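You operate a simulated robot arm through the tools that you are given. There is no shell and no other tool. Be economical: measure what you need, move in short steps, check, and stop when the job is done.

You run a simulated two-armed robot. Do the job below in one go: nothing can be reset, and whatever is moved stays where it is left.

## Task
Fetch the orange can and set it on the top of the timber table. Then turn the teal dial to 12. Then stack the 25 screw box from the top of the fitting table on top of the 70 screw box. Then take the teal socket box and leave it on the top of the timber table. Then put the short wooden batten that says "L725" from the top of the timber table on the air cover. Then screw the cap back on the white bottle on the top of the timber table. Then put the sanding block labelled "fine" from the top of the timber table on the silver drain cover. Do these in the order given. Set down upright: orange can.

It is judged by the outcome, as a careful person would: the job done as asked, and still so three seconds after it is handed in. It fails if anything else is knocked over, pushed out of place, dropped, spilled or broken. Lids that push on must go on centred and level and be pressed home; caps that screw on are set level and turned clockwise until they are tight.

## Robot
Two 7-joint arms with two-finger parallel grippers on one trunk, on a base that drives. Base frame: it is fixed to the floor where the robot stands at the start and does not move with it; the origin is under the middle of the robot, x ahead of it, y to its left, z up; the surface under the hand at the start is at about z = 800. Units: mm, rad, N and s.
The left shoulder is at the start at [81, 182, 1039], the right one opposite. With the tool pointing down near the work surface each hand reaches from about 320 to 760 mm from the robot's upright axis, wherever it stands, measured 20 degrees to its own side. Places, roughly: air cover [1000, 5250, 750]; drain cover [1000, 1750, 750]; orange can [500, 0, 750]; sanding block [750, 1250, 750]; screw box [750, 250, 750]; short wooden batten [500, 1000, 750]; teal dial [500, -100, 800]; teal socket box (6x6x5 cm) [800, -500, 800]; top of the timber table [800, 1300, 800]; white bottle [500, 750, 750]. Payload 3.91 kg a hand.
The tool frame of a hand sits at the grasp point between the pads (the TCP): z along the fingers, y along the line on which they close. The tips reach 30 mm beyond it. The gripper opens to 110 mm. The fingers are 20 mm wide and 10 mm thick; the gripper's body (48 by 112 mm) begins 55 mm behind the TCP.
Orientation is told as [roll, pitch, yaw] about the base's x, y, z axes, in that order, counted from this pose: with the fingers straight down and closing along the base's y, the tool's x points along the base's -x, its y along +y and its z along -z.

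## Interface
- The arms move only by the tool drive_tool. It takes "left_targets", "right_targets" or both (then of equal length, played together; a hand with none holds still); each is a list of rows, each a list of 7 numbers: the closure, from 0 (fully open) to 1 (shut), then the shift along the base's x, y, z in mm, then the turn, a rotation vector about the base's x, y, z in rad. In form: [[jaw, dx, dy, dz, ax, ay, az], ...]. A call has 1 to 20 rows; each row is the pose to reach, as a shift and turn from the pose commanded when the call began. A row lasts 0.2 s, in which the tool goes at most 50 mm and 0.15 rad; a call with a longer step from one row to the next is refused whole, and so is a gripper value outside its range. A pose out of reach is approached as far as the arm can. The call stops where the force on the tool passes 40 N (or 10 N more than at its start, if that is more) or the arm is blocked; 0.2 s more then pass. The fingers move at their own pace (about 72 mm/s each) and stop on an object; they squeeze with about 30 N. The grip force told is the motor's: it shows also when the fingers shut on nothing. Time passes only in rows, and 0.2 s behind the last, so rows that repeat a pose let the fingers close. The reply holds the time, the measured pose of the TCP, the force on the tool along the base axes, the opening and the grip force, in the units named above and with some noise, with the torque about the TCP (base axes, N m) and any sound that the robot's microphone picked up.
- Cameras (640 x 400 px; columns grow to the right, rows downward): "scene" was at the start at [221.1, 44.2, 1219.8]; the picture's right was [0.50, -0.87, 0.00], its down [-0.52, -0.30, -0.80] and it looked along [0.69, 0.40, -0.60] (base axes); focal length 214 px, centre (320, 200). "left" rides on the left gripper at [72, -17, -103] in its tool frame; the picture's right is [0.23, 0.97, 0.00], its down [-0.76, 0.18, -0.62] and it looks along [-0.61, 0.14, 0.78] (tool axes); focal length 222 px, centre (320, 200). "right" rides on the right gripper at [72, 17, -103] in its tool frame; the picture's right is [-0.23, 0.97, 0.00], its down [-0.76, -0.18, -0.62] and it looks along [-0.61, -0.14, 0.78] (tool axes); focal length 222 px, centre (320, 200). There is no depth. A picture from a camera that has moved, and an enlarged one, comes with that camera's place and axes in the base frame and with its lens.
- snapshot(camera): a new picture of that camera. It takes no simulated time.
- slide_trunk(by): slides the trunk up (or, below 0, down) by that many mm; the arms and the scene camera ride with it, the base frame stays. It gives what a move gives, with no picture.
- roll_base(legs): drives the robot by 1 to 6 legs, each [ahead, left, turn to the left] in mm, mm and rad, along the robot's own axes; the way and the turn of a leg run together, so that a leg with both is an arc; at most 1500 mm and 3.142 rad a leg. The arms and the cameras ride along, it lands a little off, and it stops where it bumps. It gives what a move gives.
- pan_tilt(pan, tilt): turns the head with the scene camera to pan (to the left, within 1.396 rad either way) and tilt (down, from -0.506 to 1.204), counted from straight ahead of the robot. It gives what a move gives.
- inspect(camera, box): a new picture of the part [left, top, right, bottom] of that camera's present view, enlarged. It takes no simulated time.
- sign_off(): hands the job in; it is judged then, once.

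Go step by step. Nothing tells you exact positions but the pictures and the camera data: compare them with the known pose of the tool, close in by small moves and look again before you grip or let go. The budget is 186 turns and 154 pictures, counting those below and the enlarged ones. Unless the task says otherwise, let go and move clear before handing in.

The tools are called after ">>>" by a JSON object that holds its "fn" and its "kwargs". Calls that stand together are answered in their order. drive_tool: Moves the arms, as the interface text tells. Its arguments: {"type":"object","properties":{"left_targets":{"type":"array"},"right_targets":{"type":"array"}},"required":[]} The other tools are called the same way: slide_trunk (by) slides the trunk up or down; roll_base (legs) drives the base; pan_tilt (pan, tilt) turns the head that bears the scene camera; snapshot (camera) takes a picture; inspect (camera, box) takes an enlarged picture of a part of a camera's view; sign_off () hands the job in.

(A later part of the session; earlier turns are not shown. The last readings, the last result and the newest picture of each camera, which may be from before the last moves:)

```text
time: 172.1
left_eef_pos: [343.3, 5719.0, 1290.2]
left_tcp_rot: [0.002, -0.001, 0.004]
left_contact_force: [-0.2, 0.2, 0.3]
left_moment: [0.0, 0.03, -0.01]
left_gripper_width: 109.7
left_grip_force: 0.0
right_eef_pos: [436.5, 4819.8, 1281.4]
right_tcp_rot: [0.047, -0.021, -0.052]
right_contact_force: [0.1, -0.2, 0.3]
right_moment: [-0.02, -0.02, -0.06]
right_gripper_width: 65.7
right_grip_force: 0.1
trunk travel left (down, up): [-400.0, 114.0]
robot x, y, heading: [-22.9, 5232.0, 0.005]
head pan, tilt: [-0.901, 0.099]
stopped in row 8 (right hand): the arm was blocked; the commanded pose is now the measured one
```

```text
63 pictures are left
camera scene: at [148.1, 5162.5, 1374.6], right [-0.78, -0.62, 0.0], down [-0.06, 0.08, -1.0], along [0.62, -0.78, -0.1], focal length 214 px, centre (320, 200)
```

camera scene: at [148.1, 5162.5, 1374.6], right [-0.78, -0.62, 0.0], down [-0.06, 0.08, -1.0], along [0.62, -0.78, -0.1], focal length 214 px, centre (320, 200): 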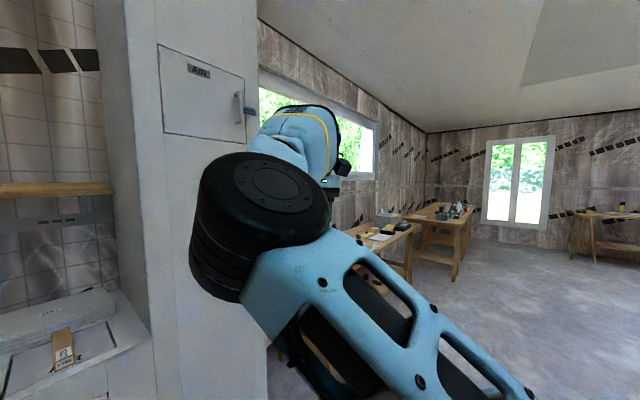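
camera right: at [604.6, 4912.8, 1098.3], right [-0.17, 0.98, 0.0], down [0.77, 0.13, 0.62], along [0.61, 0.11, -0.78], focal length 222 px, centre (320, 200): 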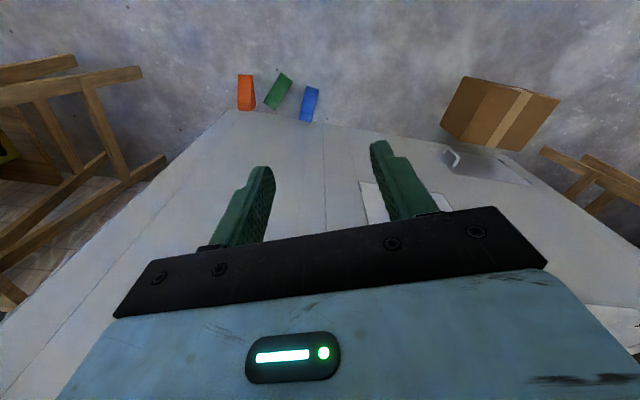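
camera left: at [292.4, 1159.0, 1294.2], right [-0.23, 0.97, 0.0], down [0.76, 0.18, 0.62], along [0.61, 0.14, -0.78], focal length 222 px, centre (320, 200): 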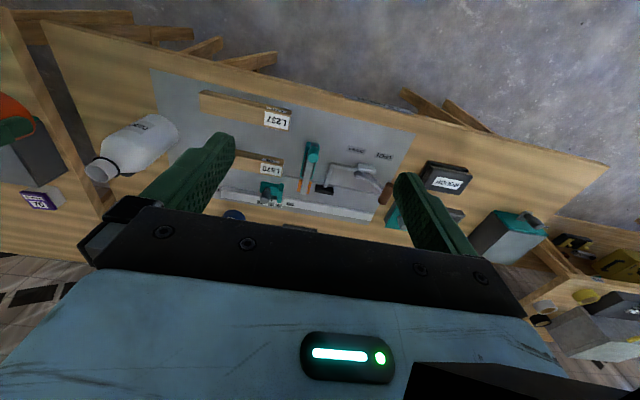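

The right arm's elbow is folded the wrong way but it's clear of everything; the left arm is fine, so I'll finish with the left. Driving back to the timber table, with the bottle left-front of the robot.

>>> {"fn": "roll_base", "kwargs": {"legs": [[0, -1500, -0.005], [0, -1500, 0], [0, -1480, 0]]}}

>>> {"fn": "pan_tilt", "kwargs": {"pan": 0.25, "tilt": 0.8}}

>>> {"fn": "snapshot", "kwargs": {"camera": "scene"}}

```text
time: 211.0
left_eef_pos: [318.6, 1251.1, 1291.4]
left_tcp_rot: [0.001, -0.002, 0.013]
left_contact_force: [0.0, -0.3, -0.3]
left_moment: [0.02, -0.02, 0.01]
left_gripper_width: 110.0
left_grip_force: 0.1
right_eef_pos: [419.9, 354.7, 1282.5]
right_tcp_rot: [0.045, -0.019, -0.042]
right_contact_force: [0.9, 0.4, 0.0]
right_moment: [-0.01, -0.01, 0.0]
right_gripper_width: 66.4
right_grip_force: 0.0
trunk travel left (down, up): [-400.0, 114.0]
robot x, y, heading: [-41.0, 762.5, 0.013]
head pan, tilt: [-0.901, 0.099]
```

```text
time: 212.3
left_eef_pos: [319.5, 1251.5, 1291.6]
left_tcp_rot: [0.001, -0.002, 0.013]
left_contact_force: [1.3, -0.3, 0.5]
left_moment: [0.0, 0.03, 0.0]
left_gripper_width: 109.8
left_grip_force: 0.0
right_eef_pos: [421.0, 355.1, 1282.2]
right_tcp_rot: [0.046, -0.02, -0.044]
right_contact_force: [0.2, 0.4, 0.2]
right_moment: [0.01, 0.0, -0.01]
right_gripper_width: 66.0
right_grip_force: 0.1
trunk travel left (down, up): [-400.0, 114.0]
robot x, y, heading: [-41.9, 764.5, 0.009]
head pan, tilt: [0.25, 0.799]
```

```text
62 pictures are left
camera scene: at [148.5, 786.4, 1311.6], right [0.26, -0.97, 0.0], down [-0.69, -0.19, -0.7], along [0.67, 0.18, -0.72], focal length 214 px, centre (320, 200)
```

scene: 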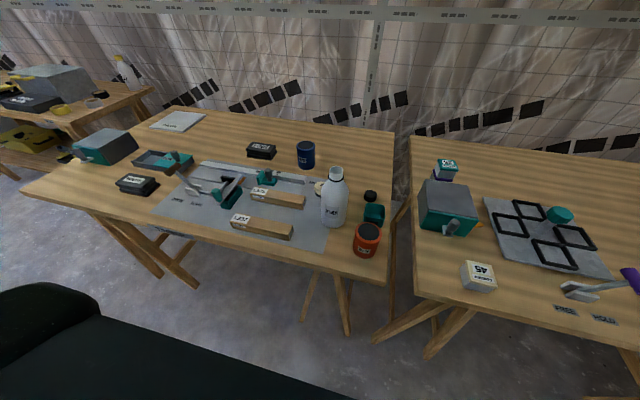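

All as left. Lower the trunk and take position at about (20,600) for the left arm.

>>> {"fn": "roll_base", "kwargs": {"legs": [[0, -163, -0.011], [62, 0, 0]]}}

>>> {"fn": "slide_trunk", "kwargs": {"by": -100}}

>>> {"fn": "drive_tool", "kwargs": {"left_targets": [[0, 40, -25, 0, 0, 0, 0], [0, 80, -50, 0, 0, 0, 0], [0, 120, -75, 0, 0, 0, 0], [0, 160, -100, -10, 0, 0, 0], [0, 195, -125, -30, 0, 0, 0], [0, 220, -150, -50, 0, 0, 0], [0, 220, -150, -50, 0, 0, 0]]}}

>>> {"fn": "snapshot", "kwargs": {"camera": "left"}}

>>> {"fn": "snapshot", "kwargs": {"camera": "scene"}}

```text
time: 215.0
left_eef_pos: [387.6, 1084.6, 1290.9]
left_tcp_rot: [0.002, -0.001, 0.0]
left_contact_force: [0.1, 0.1, 0.0]
left_moment: [0.01, 0.04, 0.0]
left_gripper_width: 110.1
left_grip_force: 0.1
right_eef_pos: [479.8, 187.9, 1281.3]
right_tcp_rot: [0.045, -0.019, -0.055]
right_contact_force: [-0.2, -0.6, -0.2]
right_moment: [-0.01, 0.0, -0.01]
right_gripper_width: 66.1
right_grip_force: 0.0
trunk travel left (down, up): [-400.0, 114.0]
robot x, y, heading: [18.0, 604.0, 0.001]
head pan, tilt: [0.25, 0.799]
```

```text
time: 216.3
left_eef_pos: [386.2, 1086.1, 1190.6]
left_tcp_rot: [0.001, -0.003, 0.002]
left_contact_force: [0.5, 0.3, 0.4]
left_moment: [0.02, -0.01, 0.0]
left_gripper_width: 110.4
left_grip_force: 0.1
right_eef_pos: [476.3, 182.1, 1179.6]
right_tcp_rot: [0.055, -0.018, -0.068]
right_contact_force: [0.2, -0.5, 0.0]
right_moment: [0.01, -0.03, 0.01]
right_gripper_width: 66.1
right_grip_force: 0.0
trunk travel left (down, up): [-300.0, 214.0]
robot x, y, heading: [15.8, 602.5, 0.003]
head pan, tilt: [0.25, 0.799]
```

```text
time: 217.9
left_eef_pos: [606.9, 934.3, 1140.3]
left_tcp_rot: [0.0, -0.005, 0.001]
left_contact_force: [0.4, -0.1, 0.9]
left_moment: [-0.01, -0.03, 0.04]
left_gripper_width: 110.0
left_grip_force: 0.0
right_eef_pos: [476.0, 181.7, 1181.0]
right_tcp_rot: [0.056, -0.022, -0.065]
right_contact_force: [-0.8, -1.0, -0.8]
right_moment: [-0.01, -0.03, 0.0]
right_gripper_width: 66.0
right_grip_force: 0.1
trunk travel left (down, up): [-300.0, 214.0]
robot x, y, heading: [17.8, 600.6, 0.0]
head pan, tilt: [0.25, 0.799]
```

```text
61 pictures are left
camera left: at [533.4, 917.9, 1245.2], right [-0.23, 0.97, 0.0], down [0.76, 0.18, 0.63], along [0.61, 0.14, -0.78], focal length 222 px, centre (320, 200)
```

left: 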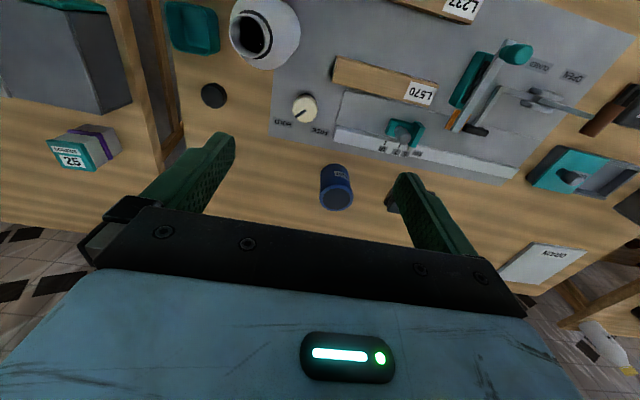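

```text
60 pictures are left
camera scene: at [241.6, 622.6, 1207.1], right [0.25, -0.97, 0.0], down [-0.69, -0.18, -0.7], along [0.68, 0.17, -0.72], focal length 214 px, centre (320, 200)
```

scene: 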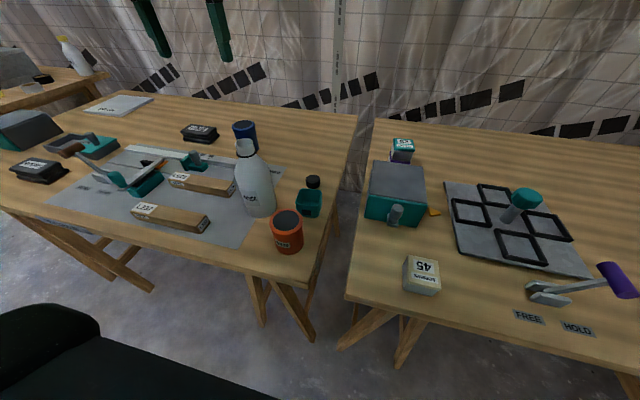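

>>> {"fn": "inspect", "kwargs": {"camera": "scene", "box": [220, 120, 340, 240]}}

>>> {"fn": "inspect", "kwargs": {"camera": "left", "box": [160, 0, 320, 120]}}

```text
3.33 times, centred on (280, 180) of scene
camera zoom: at [241.6, 622.6, 1207.1], right [0.25, -0.97, 0.0], down [-0.69, -0.18, -0.7], along [0.68, 0.17, -0.72], focal length 715 px, centre (453, 267)
```

zoom: 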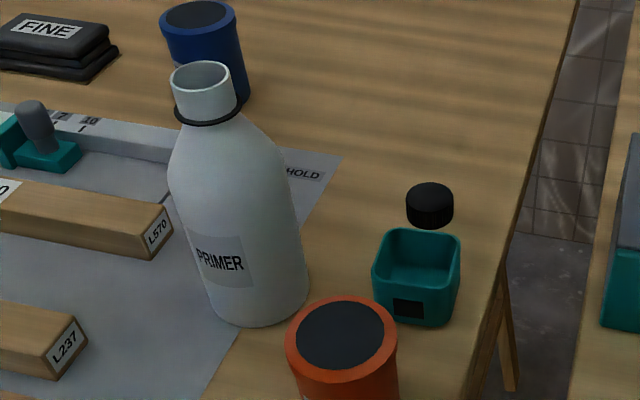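

```text
3.33 times, centred on (240, 60) of left
camera zoom: at [533.4, 917.9, 1245.2], right [-0.23, 0.97, 0.0], down [0.76, 0.18, 0.63], along [0.61, 0.14, -0.78], focal length 740 px, centre (587, 667)
```

zoom: 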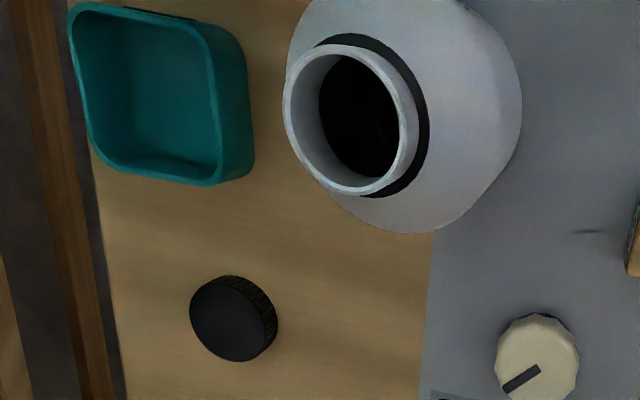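

Cap: centre ≈ (677,756), Ø≈42, top ≈ 822; bottle mouth ≈ (558,857), z≈995. Moving the left hand over the cap.

>>> {"fn": "drive_tool", "kwargs": {"left_targets": [[0.4, 20, -40, 0, 0, 0, 0], [0.4, 40, -80, 0, 0, 0, 0], [0.4, 60, -120, 0, 0, 0, 0], [0.4, 70, -160, -20, 0, 0, 0], [0.4, 70, -178, -60, 0, 0, 0], [0.4, 70, -178, -105, 0, 0, 0], [0.4, 70, -178, -150, 0, 0, 0], [0.4, 70, -178, -195, 0, 0, 0], [0.4, 70, -178, -220, 0, 0, 0], [0.4, 70, -178, -220, 0, 0, 0]]}}

>>> {"fn": "snapshot", "kwargs": {"camera": "left"}}

>>> {"fn": "snapshot", "kwargs": {"camera": "scene"}}

```text
time: 220.1
left_eef_pos: [642.7, 836.0, 911.6]
left_tcp_rot: [0.0, -0.005, 0.001]
left_contact_force: [0.0, -0.8, 0.1]
left_moment: [0.04, 0.0, 0.0]
left_gripper_width: 66.0
left_grip_force: 0.1
left hand out of reach, approached as far as the arm can: row 1, 2, 3, 4, 5, 6, 7, 8, 9, 10
right_eef_pos: [475.2, 181.8, 1180.8]
right_tcp_rot: [0.056, -0.021, -0.069]
right_contact_force: [-0.9, 0.1, 0.1]
right_moment: [0.0, -0.03, 0.0]
right_gripper_width: 65.9
right_grip_force: 0.1
trunk travel left (down, up): [-300.0, 214.0]
robot x, y, heading: [17.5, 601.4, -0.001]
head pan, tilt: [0.25, 0.799]
```

```text
57 pictures are left
camera left: at [569.2, 817.8, 1016.8], right [-0.23, 0.97, 0.0], down [0.76, 0.18, 0.63], along [0.61, 0.14, -0.78], focal length 222 px, centre (320, 200)
```

left: 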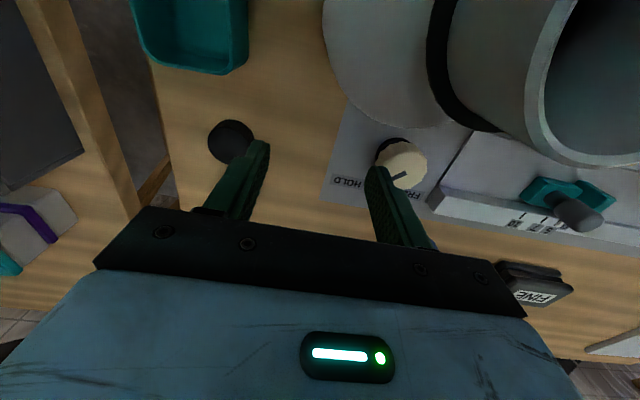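

```text
56 pictures are left
camera scene: at [241.0, 621.0, 1207.3], right [0.25, -0.97, 0.0], down [-0.69, -0.18, -0.7], along [0.68, 0.17, -0.72], focal length 214 px, centre (320, 200)
```

scene: 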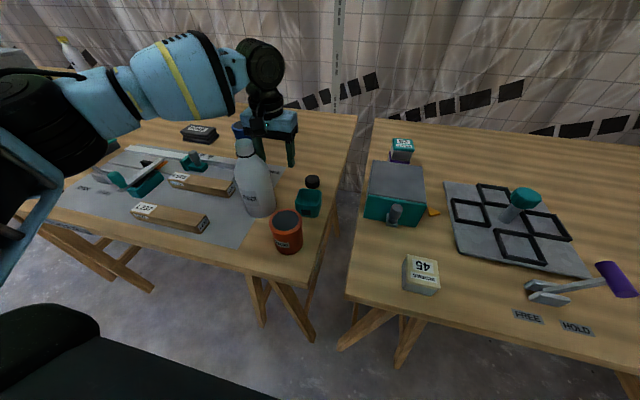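

The left hand stopped short of the cap in y, at (643,836). I nudge it right in small steps to see if it follows.

>>> {"fn": "drive_tool", "kwargs": {"left_targets": [[0.4, 5, -10, 10, 0, 0, 0], [0.4, 10, -25, 20, 0, 0, 0], [0.4, 15, -40, 20, 0, 0, 0], [0.4, 15, -40, 20, 0, 0, 0]]}}

```text
time: 221.1
left_eef_pos: [642.7, 835.1, 910.3]
left_tcp_rot: [0.0, -0.001, 0.003]
left_contact_force: [0.2, 0.6, -0.1]
left_moment: [0.01, -0.01, 0.02]
left_gripper_width: 65.9
left_grip_force: 0.0
left hand out of reach, approached as far as the arm can: row 1, 2, 3, 4
right_eef_pos: [476.0, 181.8, 1180.4]
right_tcp_rot: [0.053, -0.018, -0.067]
right_contact_force: [0.9, 0.7, 0.7]
right_moment: [-0.02, 0.01, -0.01]
right_gripper_width: 65.9
right_grip_force: 0.0
trunk travel left (down, up): [-300.0, 214.0]
robot x, y, heading: [22.2, 599.7, 0.004]
head pan, tilt: [0.25, 0.799]
```

>>> {"fn": "drive_tool", "kwargs": {"left_targets": [[0.4, 0, 0, 30, 0, 0, 0], [0.4, 0, 0, 70, 0, 0, 0], [0.4, 0, 0, 100, 0, 0, 0], [0.4, 0, 0, 100, 0, 0, 0]]}}

```text
time: 222.1
left_eef_pos: [629.1, 848.3, 1007.4]
left_tcp_rot: [0.0, -0.002, 0.001]
left_contact_force: [-0.4, -0.3, 0.0]
left_moment: [0.01, 0.02, -0.05]
left_gripper_width: 65.9
left_grip_force: 0.0
left hand out of reach, approached as far as the arm can: row 1, 2, 3, 4
right_eef_pos: [477.5, 182.2, 1179.6]
right_tcp_rot: [0.054, -0.017, -0.069]
right_contact_force: [-0.4, -0.4, 0.0]
right_moment: [-0.03, 0.01, 0.01]
right_gripper_width: 66.1
right_grip_force: 0.1
trunk travel left (down, up): [-300.0, 214.0]
robot x, y, heading: [15.7, 602.7, -0.0]
head pan, tilt: [0.25, 0.799]
```

>>> {"fn": "drive_tool", "kwargs": {"left_targets": [[0.4, 0, 15, 30, 0, 0, 0], [0.4, -20, 30, 50, 0, 0, 0], [0.4, -50, 50, 60, 0, 0, 0], [0.4, -90, 70, 70, 0, 0, 0], [0.4, -120, 90, 70, 0, 0, 0], [0.4, -150, 110, 70, 0, 0, 0], [0.4, -150, 110, 70, 0, 0, 0]]}}

>>> {"fn": "snapshot", "kwargs": {"camera": "scene"}}

```text
time: 223.7
left_eef_pos: [478.7, 958.8, 1076.0]
left_tcp_rot: [0.0, -0.002, 0.001]
left_contact_force: [-0.7, 0.5, -0.4]
left_moment: [0.0, 0.04, -0.02]
left_gripper_width: 65.7
left_grip_force: 0.0
right_eef_pos: [477.4, 182.0, 1180.3]
right_tcp_rot: [0.056, -0.021, -0.066]
right_contact_force: [-0.7, 0.6, 0.9]
right_moment: [0.03, 0.05, -0.01]
right_gripper_width: 66.1
right_grip_force: 0.0
trunk travel left (down, up): [-300.0, 214.0]
robot x, y, heading: [19.1, 603.7, 0.002]
head pan, tilt: [0.25, 0.799]
```

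```text
55 pictures are left
camera scene: at [243.1, 622.1, 1206.7], right [0.25, -0.97, 0.0], down [-0.69, -0.18, -0.7], along [0.68, 0.17, -0.72], focal length 214 px, centre (320, 200)
```

scene: 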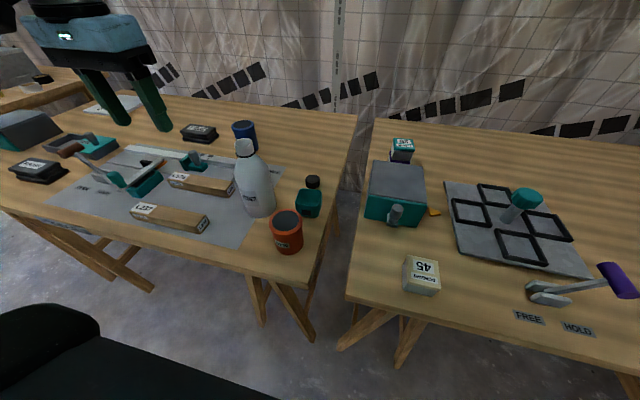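

The left arm moves freely outward; its inward range is limited. I shift the base to about (80,480) so cap and bottle lie well to its left.

>>> {"fn": "roll_base", "kwargs": {"legs": [[0, -122, 0], [62, 0, 0]]}}

>>> {"fn": "drive_tool", "kwargs": {"left_targets": [[0.4, 25, -10, 0, 0, 0, 0], [0.4, 55, -25, 0, 0, 0, 0], [0.4, 85, -40, -5, 0, 0, 0], [0.4, 110, -60, -15, 0, 0, 0], [0.4, 110, -60, -15, 0, 0, 0]]}}

>>> {"fn": "snapshot", "kwargs": {"camera": "left"}}

```text
time: 226.0
left_eef_pos: [541.1, 837.5, 1075.7]
left_tcp_rot: [0.0, -0.003, 0.001]
left_contact_force: [0.4, 0.9, -0.6]
left_moment: [-0.02, 0.04, -0.02]
left_gripper_width: 66.1
left_grip_force: 0.1
right_eef_pos: [539.4, 58.5, 1181.1]
right_tcp_rot: [0.054, -0.016, -0.067]
right_contact_force: [1.2, 0.8, -0.5]
right_moment: [-0.01, -0.01, -0.01]
right_gripper_width: 66.3
right_grip_force: 0.1
trunk travel left (down, up): [-300.0, 214.0]
robot x, y, heading: [78.2, 476.5, 0.003]
head pan, tilt: [0.25, 0.799]
```

```text
time: 227.2
left_eef_pos: [650.3, 775.9, 1061.2]
left_tcp_rot: [0.0, -0.001, 0.001]
left_contact_force: [0.9, -0.1, 0.5]
left_moment: [-0.01, -0.02, 0.01]
left_gripper_width: 66.0
left_grip_force: 0.3
right_eef_pos: [536.4, 59.3, 1180.5]
right_tcp_rot: [0.056, -0.019, -0.07]
right_contact_force: [0.4, -0.3, 0.5]
right_moment: [0.02, 0.0, 0.02]
right_gripper_width: 66.2
right_grip_force: 0.0
trunk travel left (down, up): [-300.0, 214.0]
robot x, y, heading: [81.4, 480.2, -0.002]
head pan, tilt: [0.25, 0.799]
```

```text
54 pictures are left
camera left: at [576.4, 759.7, 1166.1], right [-0.23, 0.97, 0.0], down [0.76, 0.18, 0.63], along [0.61, 0.14, -0.78], focal length 222 px, centre (320, 200)
```

left: 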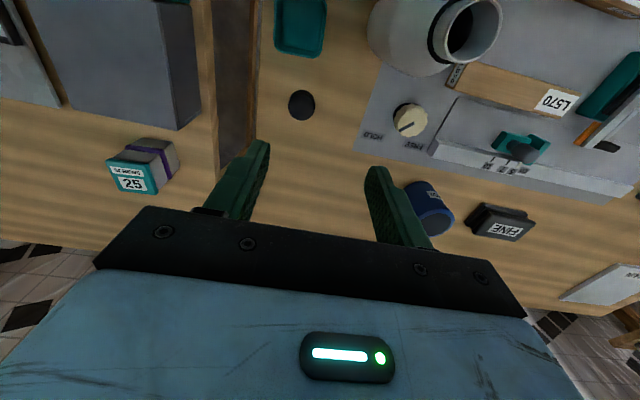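

Now it follows. Down over the cap at (676,754).

>>> {"fn": "drive_tool", "kwargs": {"left_targets": [[0.4, 12, -10, -10, 0, 0, 0], [0.4, 26, -22, -40, 0, 0, 0], [0.4, 26, -22, -85, 0, 0, 0], [0.4, 26, -22, -130, 0, 0, 0], [0.4, 26, -22, -165, 0, 0, 0], [0.4, 26, -22, -165, 0, 0, 0]]}}

>>> {"fn": "snapshot", "kwargs": {"camera": "left"}}

```text
time: 228.6
left_eef_pos: [675.8, 755.9, 896.4]
left_tcp_rot: [-0.001, -0.003, 0.004]
left_contact_force: [0.0, -1.1, -0.4]
left_moment: [-0.01, 0.02, 0.0]
left_gripper_width: 66.0
left_grip_force: 0.0
right_eef_pos: [538.8, 58.7, 1180.1]
right_tcp_rot: [0.056, -0.019, -0.07]
right_contact_force: [0.5, 0.9, -0.4]
right_moment: [0.01, -0.01, 0.02]
right_gripper_width: 65.8
right_grip_force: 0.0
trunk travel left (down, up): [-300.0, 214.0]
robot x, y, heading: [80.4, 477.8, 0.002]
head pan, tilt: [0.25, 0.799]
```

```text
53 pictures are left
camera left: at [602.5, 737.7, 1000.6], right [-0.23, 0.97, 0.0], down [0.76, 0.18, 0.63], along [0.61, 0.14, -0.78], focal length 222 px, centre (320, 200)
```

left: 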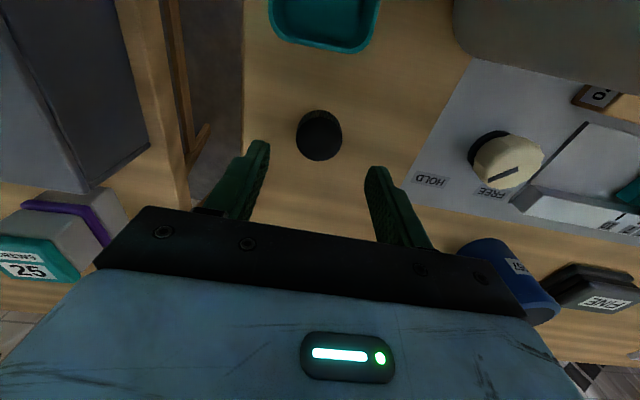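

>>> {"fn": "drive_tool", "kwargs": {"left_targets": [[0.4, 0, -2, -30, 0, 0, 0], [0.4, 0, -2, -58, 0, 0, 0], [0.4, 0, -2, -58, 0, 0, 0], [1, 0, -2, -58, 0, 0, 0], [1, 0, -2, -58, 0, 0, 0], [1, 0, -2, -58, 0, 0, 0], [1, 0, -2, -30, 0, 0, 0], [1, 0, -2, 10, 0, 0, 0], [1, 0, -2, 10, 0, 0, 0]]}}

>>> {"fn": "snapshot", "kwargs": {"camera": "left"}}

```text
time: 230.6
left_eef_pos: [677.1, 753.3, 905.5]
left_tcp_rot: [0.001, 0.0, 0.001]
left_contact_force: [0.7, -0.3, -0.6]
left_moment: [0.01, 0.04, 0.01]
left_gripper_width: 38.3
left_grip_force: 30.2
right_eef_pos: [538.8, 59.1, 1181.0]
right_tcp_rot: [0.057, -0.017, -0.069]
right_contact_force: [0.6, 0.5, 0.5]
right_moment: [0.04, -0.01, 0.01]
right_gripper_width: 66.1
right_grip_force: 0.1
trunk travel left (down, up): [-300.0, 214.0]
robot x, y, heading: [78.7, 478.1, -0.0]
head pan, tilt: [0.25, 0.799]
```

```text
52 pictures are left
camera left: at [602.7, 736.3, 1011.2], right [-0.23, 0.97, 0.0], down [0.76, 0.18, 0.62], along [0.61, 0.14, -0.78], focal length 222 px, centre (320, 200)
```

left: 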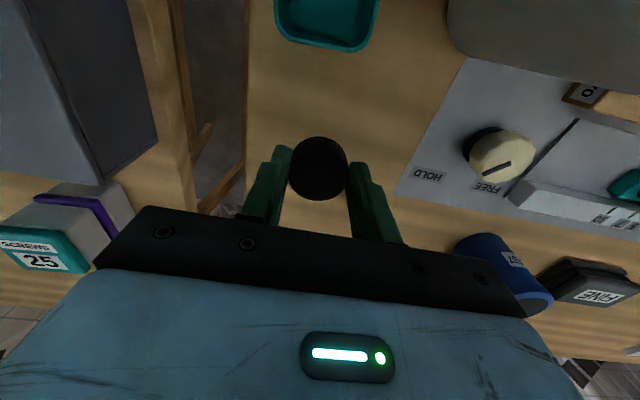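

Cap held (38 mm). Lift and carry it to above the bottle mouth, pre-turning +0.5 rad.

>>> {"fn": "drive_tool", "kwargs": {"left_targets": [[1, 0, 0, 45, 0, 0, 0], [1, 0, 0, 90, 0, 0, 0], [1, 0, 0, 135, 0, 0, 0], [1, -5, 5, 175, 0, 0, 0.1], [1, -35, 30, 180, 0, 0, 0.22], [1, -65, 58, 180, 0, 0, 0.35], [1, -95, 83, 180, 0, 0, 0.45], [1, -115, 102, 175, 0, 0, 0.5], [1, -115, 102, 165, 0, 0, 0.5], [1, -115, 102, 165, 0, 0, 0.5]]}}

>>> {"fn": "snapshot", "kwargs": {"camera": "left"}}

>>> {"fn": "pan_tilt", "kwargs": {"pan": 0.7, "tilt": 0.45}}

>>> {"fn": "snapshot", "kwargs": {"camera": "scene"}}

```text
time: 232.8
left_eef_pos: [561.0, 855.0, 1069.5]
left_tcp_rot: [-0.001, -0.002, 0.503]
left_contact_force: [-0.4, 0.6, -0.6]
left_moment: [-0.01, 0.02, -0.01]
left_gripper_width: 38.0
left_grip_force: 29.4
right_eef_pos: [538.4, 58.9, 1178.1]
right_tcp_rot: [0.057, -0.021, -0.07]
right_contact_force: [-0.6, 0.1, -1.1]
right_moment: [0.0, 0.02, 0.02]
right_gripper_width: 66.1
right_grip_force: 0.0
trunk travel left (down, up): [-300.0, 214.0]
robot x, y, heading: [83.1, 477.4, 0.002]
head pan, tilt: [0.25, 0.799]
```

```text
51 pictures are left
camera left: at [504.1, 805.3, 1174.7], right [-0.67, 0.74, 0.0], down [0.58, 0.52, 0.62], along [0.47, 0.42, -0.78], focal length 222 px, centre (320, 200)
```

left: 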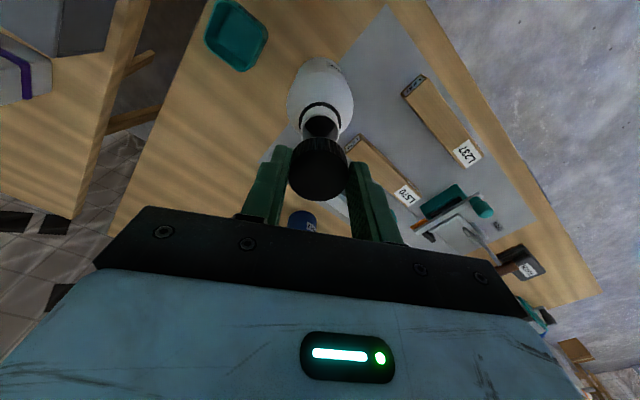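

```text
time: 233.7
left_eef_pos: [561.2, 855.4, 1069.3]
left_tcp_rot: [0.002, -0.001, 0.501]
left_contact_force: [0.2, 0.8, 0.2]
left_moment: [0.0, 0.01, -0.01]
left_gripper_width: 38.0
left_grip_force: 30.0
right_eef_pos: [538.8, 58.6, 1180.3]
right_tcp_rot: [0.056, -0.019, -0.07]
right_contact_force: [0.3, -0.8, -0.4]
right_moment: [-0.04, -0.01, -0.01]
right_gripper_width: 66.0
right_grip_force: 0.1
trunk travel left (down, up): [-300.0, 214.0]
robot x, y, heading: [82.0, 480.2, 0.002]
head pan, tilt: [0.7, 0.45]
```

```text
50 pictures are left
camera scene: at [296.8, 539.5, 1237.2], right [0.64, -0.76, 0.0], down [-0.33, -0.28, -0.9], along [0.69, 0.58, -0.44], focal length 214 px, centre (320, 200)
```

scene: 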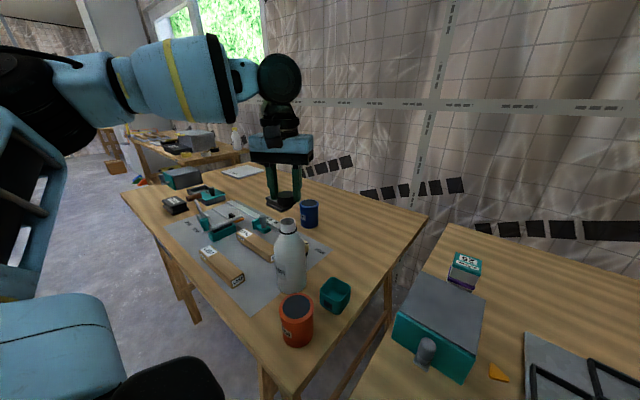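

>>> {"fn": "inspect", "kwargs": {"camera": "scene", "box": [250, 170, 330, 270]}}

>>> {"fn": "inspect", "kwargs": {"camera": "left", "box": [270, 50, 370, 210]}}

```text
4.00 times, centred on (290, 220) of scene
camera zoom: at [296.8, 539.5, 1237.2], right [0.64, -0.76, 0.0], down [-0.33, -0.28, -0.9], along [0.69, 0.58, -0.44], focal length 858 px, centre (440, 120)
```

zoom: 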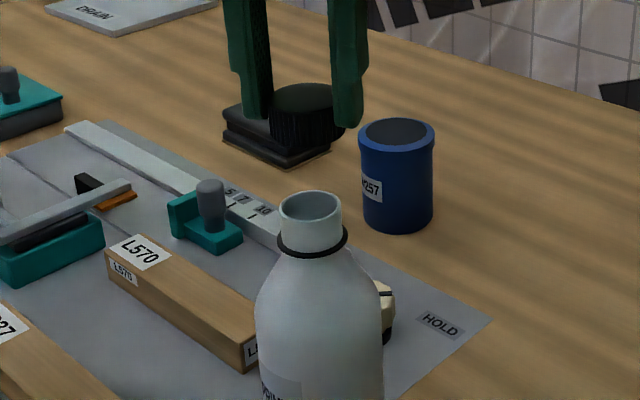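

```text
2.50 times, centred on (320, 130) of left
camera zoom: at [504.4, 805.1, 1174.8], right [-0.67, 0.75, 0.0], down [0.58, 0.52, 0.62], along [0.47, 0.42, -0.78], focal length 555 px, centre (320, 375)
```

zoom: 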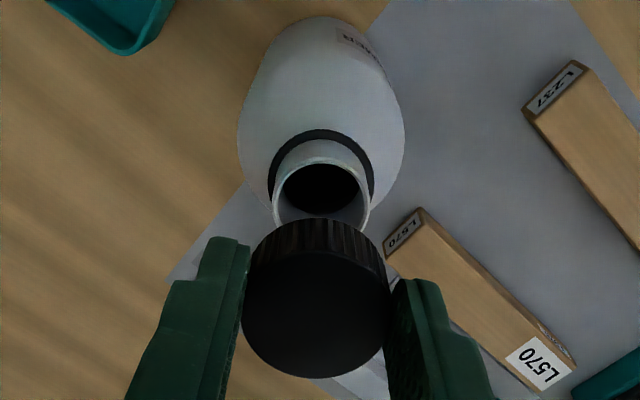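

Triangulation puts the mouth at about (557,851,990); cap axis at (562,855). I shift (-5,-3.5), lower to just above and check.

>>> {"fn": "drive_tool", "kwargs": {"left_targets": [[1, -5, -3.5, 0, 0, 0, 0], [1, -5, -3.5, -18, 0, 0, 0], [1, -5, -3.5, -31, 0, 0, 0], [1, -5, -3.5, -31, 0, 0, 0]]}}

>>> {"fn": "inspect", "kwargs": {"camera": "scene", "box": [250, 170, 330, 270]}}

>>> {"fn": "inspect", "kwargs": {"camera": "left", "box": [270, 50, 370, 210]}}

```text
time: 234.7
left_eef_pos: [555.2, 851.0, 1040.2]
left_tcp_rot: [0.001, -0.001, 0.5]
left_contact_force: [0.1, -0.3, 0.1]
left_moment: [-0.01, -0.01, 0.04]
left_gripper_width: 38.2
left_grip_force: 30.3
right_eef_pos: [539.0, 59.3, 1180.2]
right_tcp_rot: [0.056, -0.019, -0.071]
right_contact_force: [-0.5, -0.5, 0.0]
right_moment: [-0.04, 0.02, -0.01]
right_gripper_width: 65.9
right_grip_force: 0.0
trunk travel left (down, up): [-300.0, 214.0]
robot x, y, heading: [80.1, 479.3, 0.004]
head pan, tilt: [0.7, 0.45]
```

```text
4.00 times, centred on (290, 220) of scene
camera zoom: at [296.8, 539.5, 1237.3], right [0.64, -0.76, 0.0], down [-0.33, -0.28, -0.9], along [0.69, 0.58, -0.44], focal length 858 px, centre (440, 120)
```

zoom: 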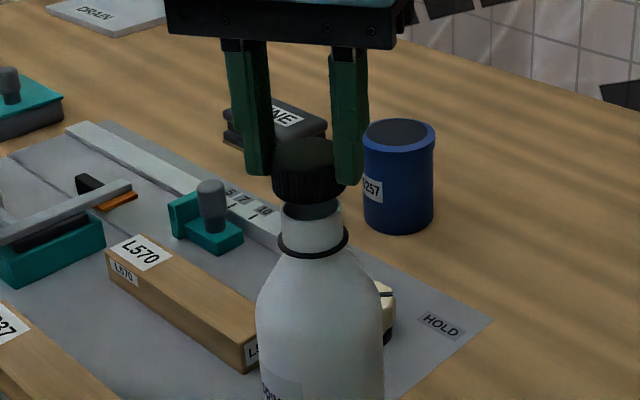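

```text
2.50 times, centred on (320, 130) of left
camera zoom: at [499.4, 801.7, 1144.7], right [-0.67, 0.75, 0.0], down [0.58, 0.52, 0.62], along [0.47, 0.42, -0.78], focal length 555 px, centre (320, 375)
```

zoom: 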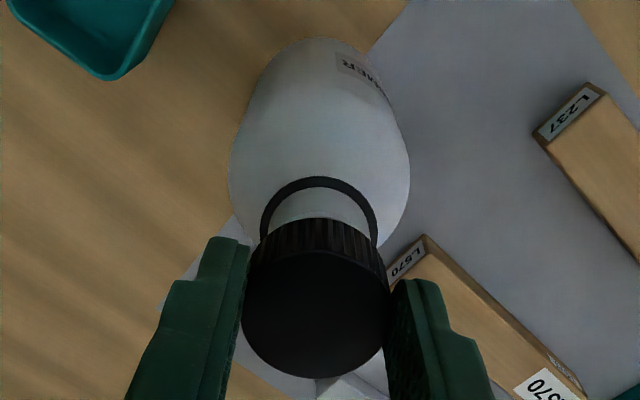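

Alignment looks within 1–2 mm. Lowering onto the mouth.

>>> {"fn": "drive_tool", "kwargs": {"left_targets": [[1, 0.3, 1, -5, 0, 0, 0], [1, 0.3, 1, -9, 0, 0, 0], [1, 0.3, 1, -12, 0, 0, 0], [1, 0.3, 1, -14, 0, 0, 0], [1, 0.3, 1, -14, 0, 0, 0]]}}

>>> {"fn": "inspect", "kwargs": {"camera": "scene", "box": [250, 170, 330, 270]}}

```text
time: 235.9
left_eef_pos: [556.4, 852.0, 1026.8]
left_tcp_rot: [0.0, -0.002, 0.5]
left_contact_force: [0.0, -0.2, 0.1]
left_moment: [-0.02, -0.04, -0.02]
left_gripper_width: 38.2
left_grip_force: 30.2
right_eef_pos: [539.5, 58.0, 1179.1]
right_tcp_rot: [0.054, -0.019, -0.07]
right_contact_force: [0.1, -0.8, 0.2]
right_moment: [-0.01, 0.01, -0.01]
right_gripper_width: 65.9
right_grip_force: 0.1
trunk travel left (down, up): [-300.0, 214.0]
robot x, y, heading: [81.5, 481.3, -0.002]
head pan, tilt: [0.7, 0.45]
```

```text
4.00 times, centred on (290, 220) of scene
camera zoom: at [296.7, 539.5, 1237.3], right [0.64, -0.76, 0.0], down [-0.33, -0.28, -0.9], along [0.69, 0.58, -0.44], focal length 858 px, centre (440, 120)
```

zoom: 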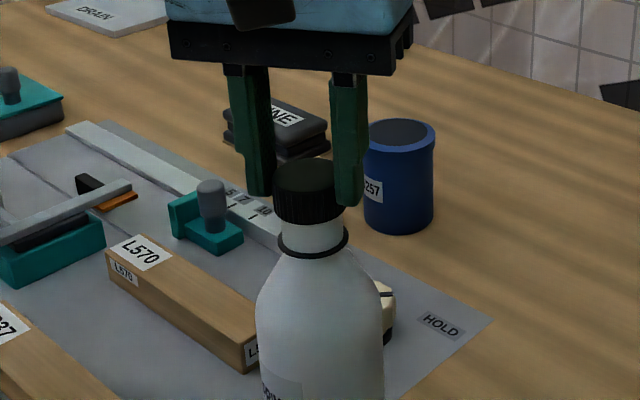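

>>> {"fn": "drive_tool", "kwargs": {"left_targets": [[1, 0.5, 0, -3, 0, 0, 0], [1, 0.5, 0, -5, 0, 0, 0], [1, 0.5, 0, -7, 0, 0, 0], [1, 0.5, 0, -8, 0, 0, 0], [1, 0.5, 0, -8, 0, 0, 0]]}}

```text
time: 237.1
left_eef_pos: [556.1, 852.7, 1017.7]
left_tcp_rot: [0.0, -0.001, 0.501]
left_contact_force: [0.1, -0.6, 0.8]
left_moment: [0.0, 0.0, 0.0]
left_gripper_width: 38.2
left_grip_force: 30.0
right_eef_pos: [538.8, 58.0, 1179.1]
right_tcp_rot: [0.054, -0.02, -0.068]
right_contact_force: [-0.3, 0.3, 0.1]
right_moment: [0.01, -0.02, -0.05]
right_gripper_width: 66.0
right_grip_force: 0.0
trunk travel left (down, up): [-300.0, 214.0]
robot x, y, heading: [81.6, 476.7, 0.002]
head pan, tilt: [0.7, 0.45]
```

>>> {"fn": "drive_tool", "kwargs": {"left_targets": [[1, 0, 0, -2, 0, 0, 0], [1, 0, 0, -4, 0, 0, 0], [1, 0, 0, -5, 0, 0, 0], [1, 0, 0, -6, 0, 0, 0], [1, 0, 0, -6, 0, 0, 0]]}}

>>> {"fn": "inspect", "kwargs": {"camera": "scene", "box": [250, 170, 330, 270]}}

```text
time: 238.3
left_eef_pos: [556.1, 852.4, 1012.7]
left_tcp_rot: [0.001, -0.004, 0.501]
left_contact_force: [-0.5, 1.7, 4.7]
left_moment: [0.15, 0.08, 0.01]
left_gripper_width: 38.1
left_grip_force: 30.0
right_eef_pos: [537.7, 59.5, 1179.7]
right_tcp_rot: [0.054, -0.019, -0.068]
right_contact_force: [0.4, -1.2, 0.3]
right_moment: [-0.01, 0.0, 0.02]
right_gripper_width: 66.1
right_grip_force: 0.0
trunk travel left (down, up): [-300.0, 214.0]
robot x, y, heading: [82.2, 477.9, 0.001]
head pan, tilt: [0.7, 0.45]
```

```text
4.00 times, centred on (290, 220) of scene
camera zoom: at [296.4, 539.6, 1237.4], right [0.65, -0.76, 0.0], down [-0.33, -0.28, -0.9], along [0.69, 0.58, -0.44], focal length 858 px, centre (440, 120)
```

zoom: 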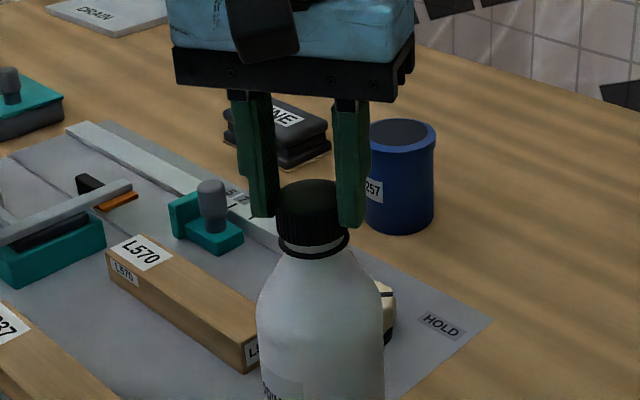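

Cap is on the neck with light contact. Turning clockwise while pressing slightly.

>>> {"fn": "drive_tool", "kwargs": {"left_targets": [[1, 0, 0, -1, 0, 0, -0.13], [1, 0, 0, -1, 0, 0, -0.26], [1, 0, 0, -1.3, 0, 0, -0.39], [1, 0, 0, -1.3, 0, 0, -0.52], [1, 0, 0, -1.6, 0, 0, -0.65], [1, 0, 0, -1.6, 0, 0, -0.78], [1, 0, 0, -2, 0, 0, -0.91], [1, 0, 0, -2, 0, 0, -1.04], [1, 0, 0, -2, 0, 0, -1.17], [1, 0, 0, -2, 0, 0, -1.3], [1, 0, 0, -2, 0, 0, -1.3]]}}

>>> {"fn": "inspect", "kwargs": {"camera": "scene", "box": [250, 170, 330, 300]}}

```text
time: 240.7
left_eef_pos: [556.5, 851.1, 1011.7]
left_tcp_rot: [0.005, -0.004, -0.801]
left_contact_force: [6.2, 5.0, 26.9]
left_moment: [0.14, -0.54, -0.01]
left_gripper_width: 38.1
left_grip_force: 30.2
right_eef_pos: [537.1, 57.8, 1181.1]
right_tcp_rot: [0.057, -0.018, -0.071]
right_contact_force: [-0.3, 0.3, -0.1]
right_moment: [-0.01, 0.02, -0.01]
right_gripper_width: 66.0
right_grip_force: 0.0
trunk travel left (down, up): [-300.0, 214.0]
robot x, y, heading: [82.3, 479.7, 0.001]
head pan, tilt: [0.7, 0.45]
```

```text
3.08 times, centred on (290, 235) of scene
camera zoom: at [295.7, 538.7, 1237.6], right [0.64, -0.76, 0.0], down [-0.33, -0.28, -0.9], along [0.69, 0.58, -0.43], focal length 660 px, centre (412, 92)
```

zoom: 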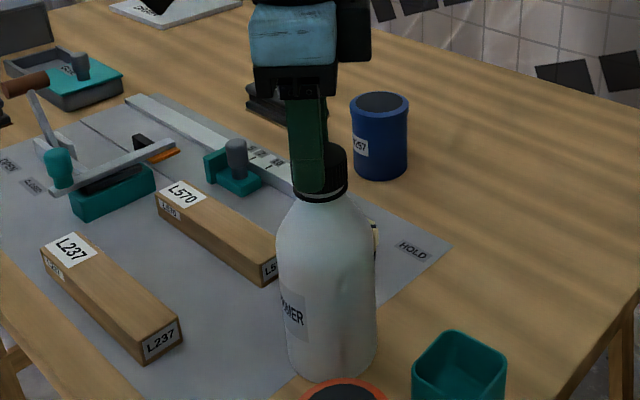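

The bottle stayed put (label unchanged). Regrip: open, turn back, close.

>>> {"fn": "drive_tool", "kwargs": {"left_targets": [[1, 0, 0, 1.5, 0, 0, 0], [0.45, 0, 0, 1.5, 0, 0, 0], [0.45, 0, 0, 1.5, 0, 0, 0], [0.45, 0, 0, 1.5, 0, 0, 0.14], [0.45, 0, 0, 1.5, 0, 0, 0.28], [0.45, 0, 0, 1.5, 0, 0, 0.42], [0.45, 0, 0, 1.5, 0, 0, 0.56], [0.45, 0, 0, 1.5, 0, 0, 0.7], [0.45, 0, 0, 1.5, 0, 0, 0.84], [0.45, 0, 0, 1.5, 0, 0, 0.98], [0.45, 0, 0, 1.5, 0, 0, 1.12], [0.45, 0, 0, 1.5, 0, 0, 1.26], [0.45, 0, 0, 1.5, 0, 0, 1.4], [0.45, 0, 0, 1.5, 0, 0, 1.5], [0.45, 0, 0, 1.5, 0, 0, 1.5]]}}

>>> {"fn": "inspect", "kwargs": {"camera": "scene", "box": [250, 170, 330, 270]}}

>>> {"fn": "inspect", "kwargs": {"camera": "left", "box": [270, 50, 370, 210]}}

```text
time: 243.9
left_eef_pos: [557.6, 851.8, 1011.5]
left_tcp_rot: [0.0, -0.002, 0.703]
left_contact_force: [-0.7, 0.6, 0.1]
left_moment: [0.0, 0.01, -0.01]
left_gripper_width: 60.5
left_grip_force: 0.1
right_eef_pos: [538.8, 58.2, 1179.8]
right_tcp_rot: [0.056, -0.02, -0.07]
right_contact_force: [-0.2, 0.3, 0.5]
right_moment: [0.01, 0.0, -0.01]
right_gripper_width: 66.1
right_grip_force: 0.0
trunk travel left (down, up): [-300.0, 214.0]
robot x, y, heading: [82.4, 481.2, 0.0]
head pan, tilt: [0.7, 0.45]
```

```text
4.00 times, centred on (290, 220) of scene
camera zoom: at [296.7, 539.6, 1237.3], right [0.64, -0.76, 0.0], down [-0.33, -0.28, -0.9], along [0.69, 0.58, -0.44], focal length 858 px, centre (440, 120)
```

zoom: 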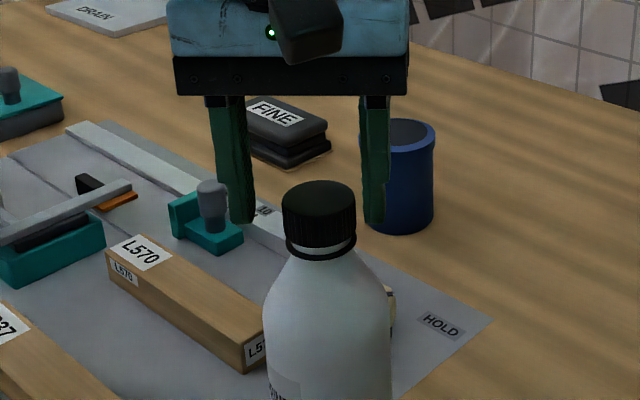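

```text
2.50 times, centred on (320, 130) of left
camera zoom: at [511.3, 792.4, 1116.8], right [-0.8, 0.6, 0.0], down [0.47, 0.63, 0.62], along [0.37, 0.5, -0.78], focal length 555 px, centre (320, 375)
```

zoom: 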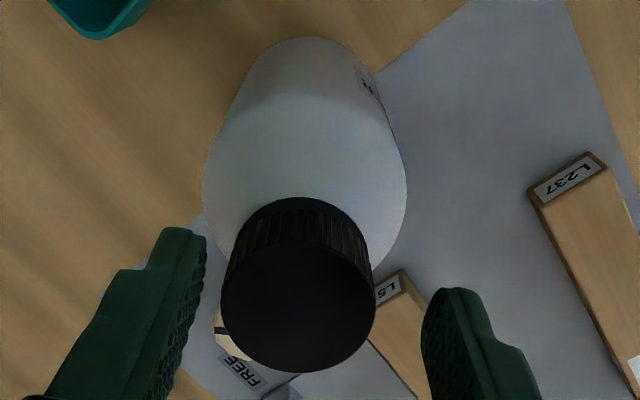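

The bottle shifted a few mm; cap axis now ≈ (560,848). I recentre, close and turn again.

>>> {"fn": "drive_tool", "kwargs": {"left_targets": [[0.45, 2.5, -3.5, 0, 0, 0, 0], [0.45, 2.5, -3.5, -1, 0, 0, 0], [1, 2.5, -3.5, -1, 0, 0, 0], [1, 2.5, -3.5, -1, 0, 0, 0], [1, 2.5, -3.5, -1, 0, 0, 0], [1, 2.5, -3.5, -1, 0, 0, 0]]}}

```text
time: 245.3
left_eef_pos: [559.2, 848.2, 1010.8]
left_tcp_rot: [0.0, -0.002, 0.702]
left_contact_force: [0.3, -0.1, 1.3]
left_moment: [-0.02, -0.06, 0.0]
left_gripper_width: 38.0
left_grip_force: 30.2
right_eef_pos: [539.0, 58.8, 1179.2]
right_tcp_rot: [0.055, -0.019, -0.069]
right_contact_force: [-0.4, 0.2, 0.2]
right_moment: [-0.03, 0.02, -0.03]
right_gripper_width: 65.8
right_grip_force: 0.0
trunk travel left (down, up): [-300.0, 214.0]
robot x, y, heading: [82.2, 480.2, 0.002]
head pan, tilt: [0.7, 0.45]
```

>>> {"fn": "drive_tool", "kwargs": {"left_targets": [[1, 0, 0, -0.5, 0, 0, -0.14], [1, 0, 0, -0.5, 0, 0, -0.28], [1, 0, 0, -0.7, 0, 0, -0.42], [1, 0, 0, -0.7, 0, 0, -0.56], [1, 0, 0, -0.9, 0, 0, -0.7], [1, 0, 0, -0.9, 0, 0, -0.84], [1, 0, 0, -1.1, 0, 0, -0.98], [1, 0, 0, -1.1, 0, 0, -1.12], [1, 0, 0, -1.3, 0, 0, -1.26], [1, 0, 0, -1.3, 0, 0, -1.4], [1, 0, 0, -1.5, 0, 0, -1.5], [1, 0, 0, -1.5, 0, 0, -1.5]]}}

>>> {"fn": "inspect", "kwargs": {"camera": "scene", "box": [250, 170, 330, 300]}}

```text
time: 247.9
left_eef_pos: [559.7, 848.3, 1009.1]
left_tcp_rot: [0.002, -0.004, -0.802]
left_contact_force: [0.0, 0.3, 3.6]
left_moment: [-0.02, -0.04, -0.03]
left_gripper_width: 38.1
left_grip_force: 29.8
right_eef_pos: [538.8, 58.9, 1180.2]
right_tcp_rot: [0.056, -0.02, -0.071]
right_contact_force: [-0.5, -0.5, 0.3]
right_moment: [-0.01, -0.01, 0.01]
right_gripper_width: 65.7
right_grip_force: 0.0
trunk travel left (down, up): [-300.0, 214.0]
robot x, y, heading: [82.3, 477.7, 0.003]
head pan, tilt: [0.7, 0.45]
```

```text
3.08 times, centred on (290, 235) of scene
camera zoom: at [296.5, 539.3, 1237.4], right [0.64, -0.76, 0.0], down [-0.33, -0.28, -0.9], along [0.69, 0.58, -0.43], focal length 660 px, centre (412, 92)
```

zoom: 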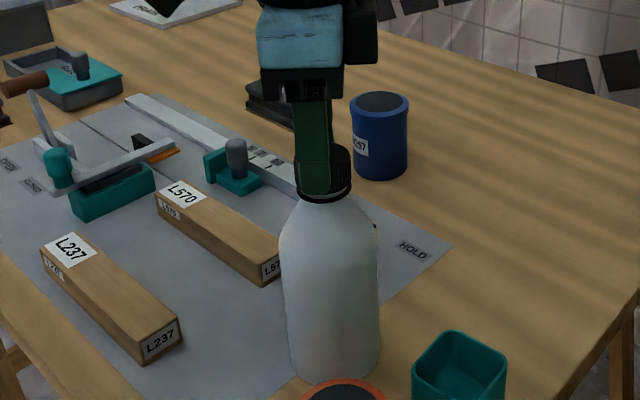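

The bottle turned along this time, as I pressed too lightly. I regrip and press harder to hold it by friction on the table.

>>> {"fn": "drive_tool", "kwargs": {"left_targets": [[1, 0, 0, 0.5, 0, 0, 0], [0.5, 0, 0, 0.5, 0, 0, 0], [0.5, 0, 0, 0.5, 0, 0, 0], [0.5, 0, 0, 0.5, 0, 0, 0.14], [0.5, 0, 0, 0.5, 0, 0, 0.28], [0.5, 0, 0, 0.5, 0, 0, 0.42], [0.5, 0, 0, 0.5, 0, 0, 0.56], [0.5, 0, 0, 0.5, 0, 0, 0.7], [0.5, 0, 0, 0.5, 0, 0, 0.84], [0.5, 0, 0, 0.5, 0, 0, 0.98], [0.5, 0, 0, 0.5, 0, 0, 1.12], [0.5, 0, 0, 0.5, 0, 0, 1.26], [0.5, 0, 0, 0.5, 0, 0, 1.4], [0.5, 0, 0, 0.5, 0, 0, 1.5], [0.5, 0, 0, -0.5, 0, 0, 1.5], [1, 0, 0, -0.5, 0, 0, 1.5], [1, 0, 0, -0.5, 0, 0, 1.5], [1, 0, 0, -0.5, 0, 0, 1.5]]}}

>>> {"fn": "inspect", "kwargs": {"camera": "scene", "box": [250, 170, 330, 300]}}

>>> {"fn": "drive_tool", "kwargs": {"left_targets": [[1, 0, 0, -1, 0, 0, 0], [1, 0, 0, -2, 0, 0, 0], [1, 0, 0, -2.5, 0, 0, 0], [1, 0, 0, -2.5, 0, 0, 0]]}}

```text
time: 251.7
left_eef_pos: [559.1, 847.7, 1009.3]
left_tcp_rot: [-0.001, 0.0, 0.703]
left_contact_force: [1.4, -0.6, 0.5]
left_moment: [-0.08, -0.09, -0.01]
left_gripper_width: 37.8
left_grip_force: 30.4
right_eef_pos: [538.6, 58.6, 1178.6]
right_tcp_rot: [0.055, -0.019, -0.07]
right_contact_force: [-0.2, 0.4, -0.8]
right_moment: [0.01, -0.01, 0.02]
right_gripper_width: 66.1
right_grip_force: 0.1
trunk travel left (down, up): [-300.0, 214.0]
robot x, y, heading: [78.9, 478.7, 0.007]
head pan, tilt: [0.7, 0.45]
```

```text
3.08 times, centred on (290, 235) of scene
camera zoom: at [296.8, 539.4, 1237.3], right [0.64, -0.76, 0.0], down [-0.33, -0.28, -0.9], along [0.69, 0.58, -0.44], focal length 660 px, centre (412, 92)
```

zoom: 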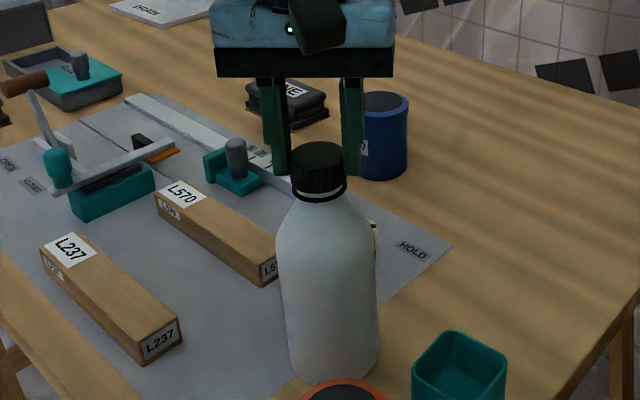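

```text
time: 252.7
left_eef_pos: [558.8, 846.4, 1008.3]
left_tcp_rot: [-0.002, -0.007, 0.698]
left_contact_force: [3.2, -2.0, 21.4]
left_moment: [0.09, -0.05, -0.01]
left_gripper_width: 37.9
left_grip_force: 29.4
right_eef_pos: [537.3, 56.3, 1179.3]
right_tcp_rot: [0.058, -0.02, -0.068]
right_contact_force: [0.1, 0.6, -0.2]
right_moment: [0.01, 0.0, 0.01]
right_gripper_width: 66.0
right_grip_force: 0.0
trunk travel left (down, up): [-300.0, 214.0]
robot x, y, heading: [85.1, 476.8, -0.0]
head pan, tilt: [0.7, 0.45]
```

Pressing with 21 N. Turning clockwise again.

>>> {"fn": "drive_tool", "kwargs": {"left_targets": [[1, 0, 0, -0.3, 0, 0, -0.14], [1, 0, 0, -0.3, 0, 0, -0.28], [1, 0, 0, -0.5, 0, 0, -0.42], [1, 0, 0, -0.5, 0, 0, -0.56], [1, 0, 0, -0.7, 0, 0, -0.7], [1, 0, 0, -0.7, 0, 0, -0.84], [1, 0, 0, -0.9, 0, 0, -0.98], [1, 0, 0, -0.9, 0, 0, -1.12], [1, 0, 0, -1, 0, 0, -1.26], [1, 0, 0, -1, 0, 0, -1.4], [1, 0, 0, -1, 0, 0, -1.5], [1, 0, 0, -1, 0, 0, -1.5]]}}

>>> {"fn": "snapshot", "kwargs": {"camera": "left"}}

>>> {"fn": "inspect", "kwargs": {"camera": "scene", "box": [250, 170, 330, 300]}}

```text
time: 255.3
left_eef_pos: [558.0, 847.1, 1007.1]
left_tcp_rot: [0.001, -0.001, -0.801]
left_contact_force: [-4.8, -4.6, 23.0]
left_moment: [-0.24, 0.18, -0.03]
left_gripper_width: 37.7
left_grip_force: 29.7
right_eef_pos: [536.8, 56.5, 1179.7]
right_tcp_rot: [0.058, -0.02, -0.07]
right_contact_force: [-0.9, 0.1, 0.1]
right_moment: [0.03, 0.0, 0.01]
right_gripper_width: 66.1
right_grip_force: 0.1
trunk travel left (down, up): [-300.0, 214.0]
robot x, y, heading: [80.1, 479.3, 0.002]
head pan, tilt: [0.7, 0.45]
```

```text
38 pictures are left
camera left: at [493.6, 887.9, 1111.8], right [0.54, 0.84, 0.0], down [0.66, -0.42, 0.63], along [0.53, -0.34, -0.78], focal length 222 px, centre (320, 200)
```

left: 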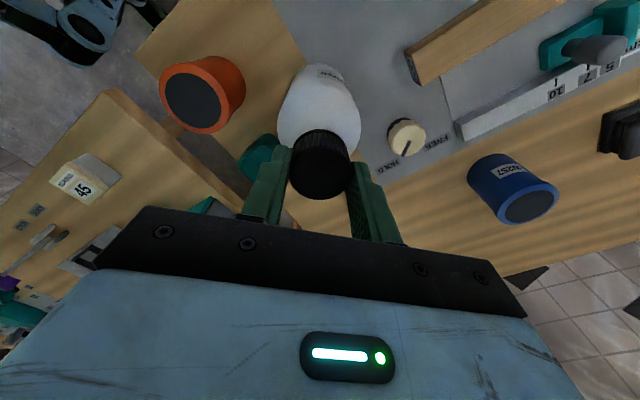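

```text
3.08 times, centred on (290, 235) of scene
camera zoom: at [294.7, 537.9, 1237.8], right [0.65, -0.76, 0.0], down [-0.33, -0.28, -0.9], along [0.69, 0.58, -0.43], focal length 660 px, centre (412, 92)
```

zoom: 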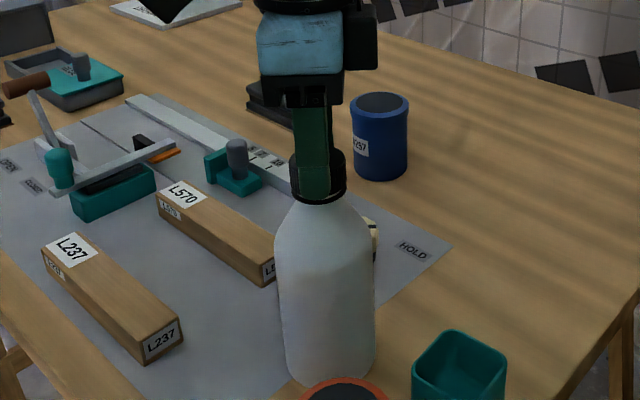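

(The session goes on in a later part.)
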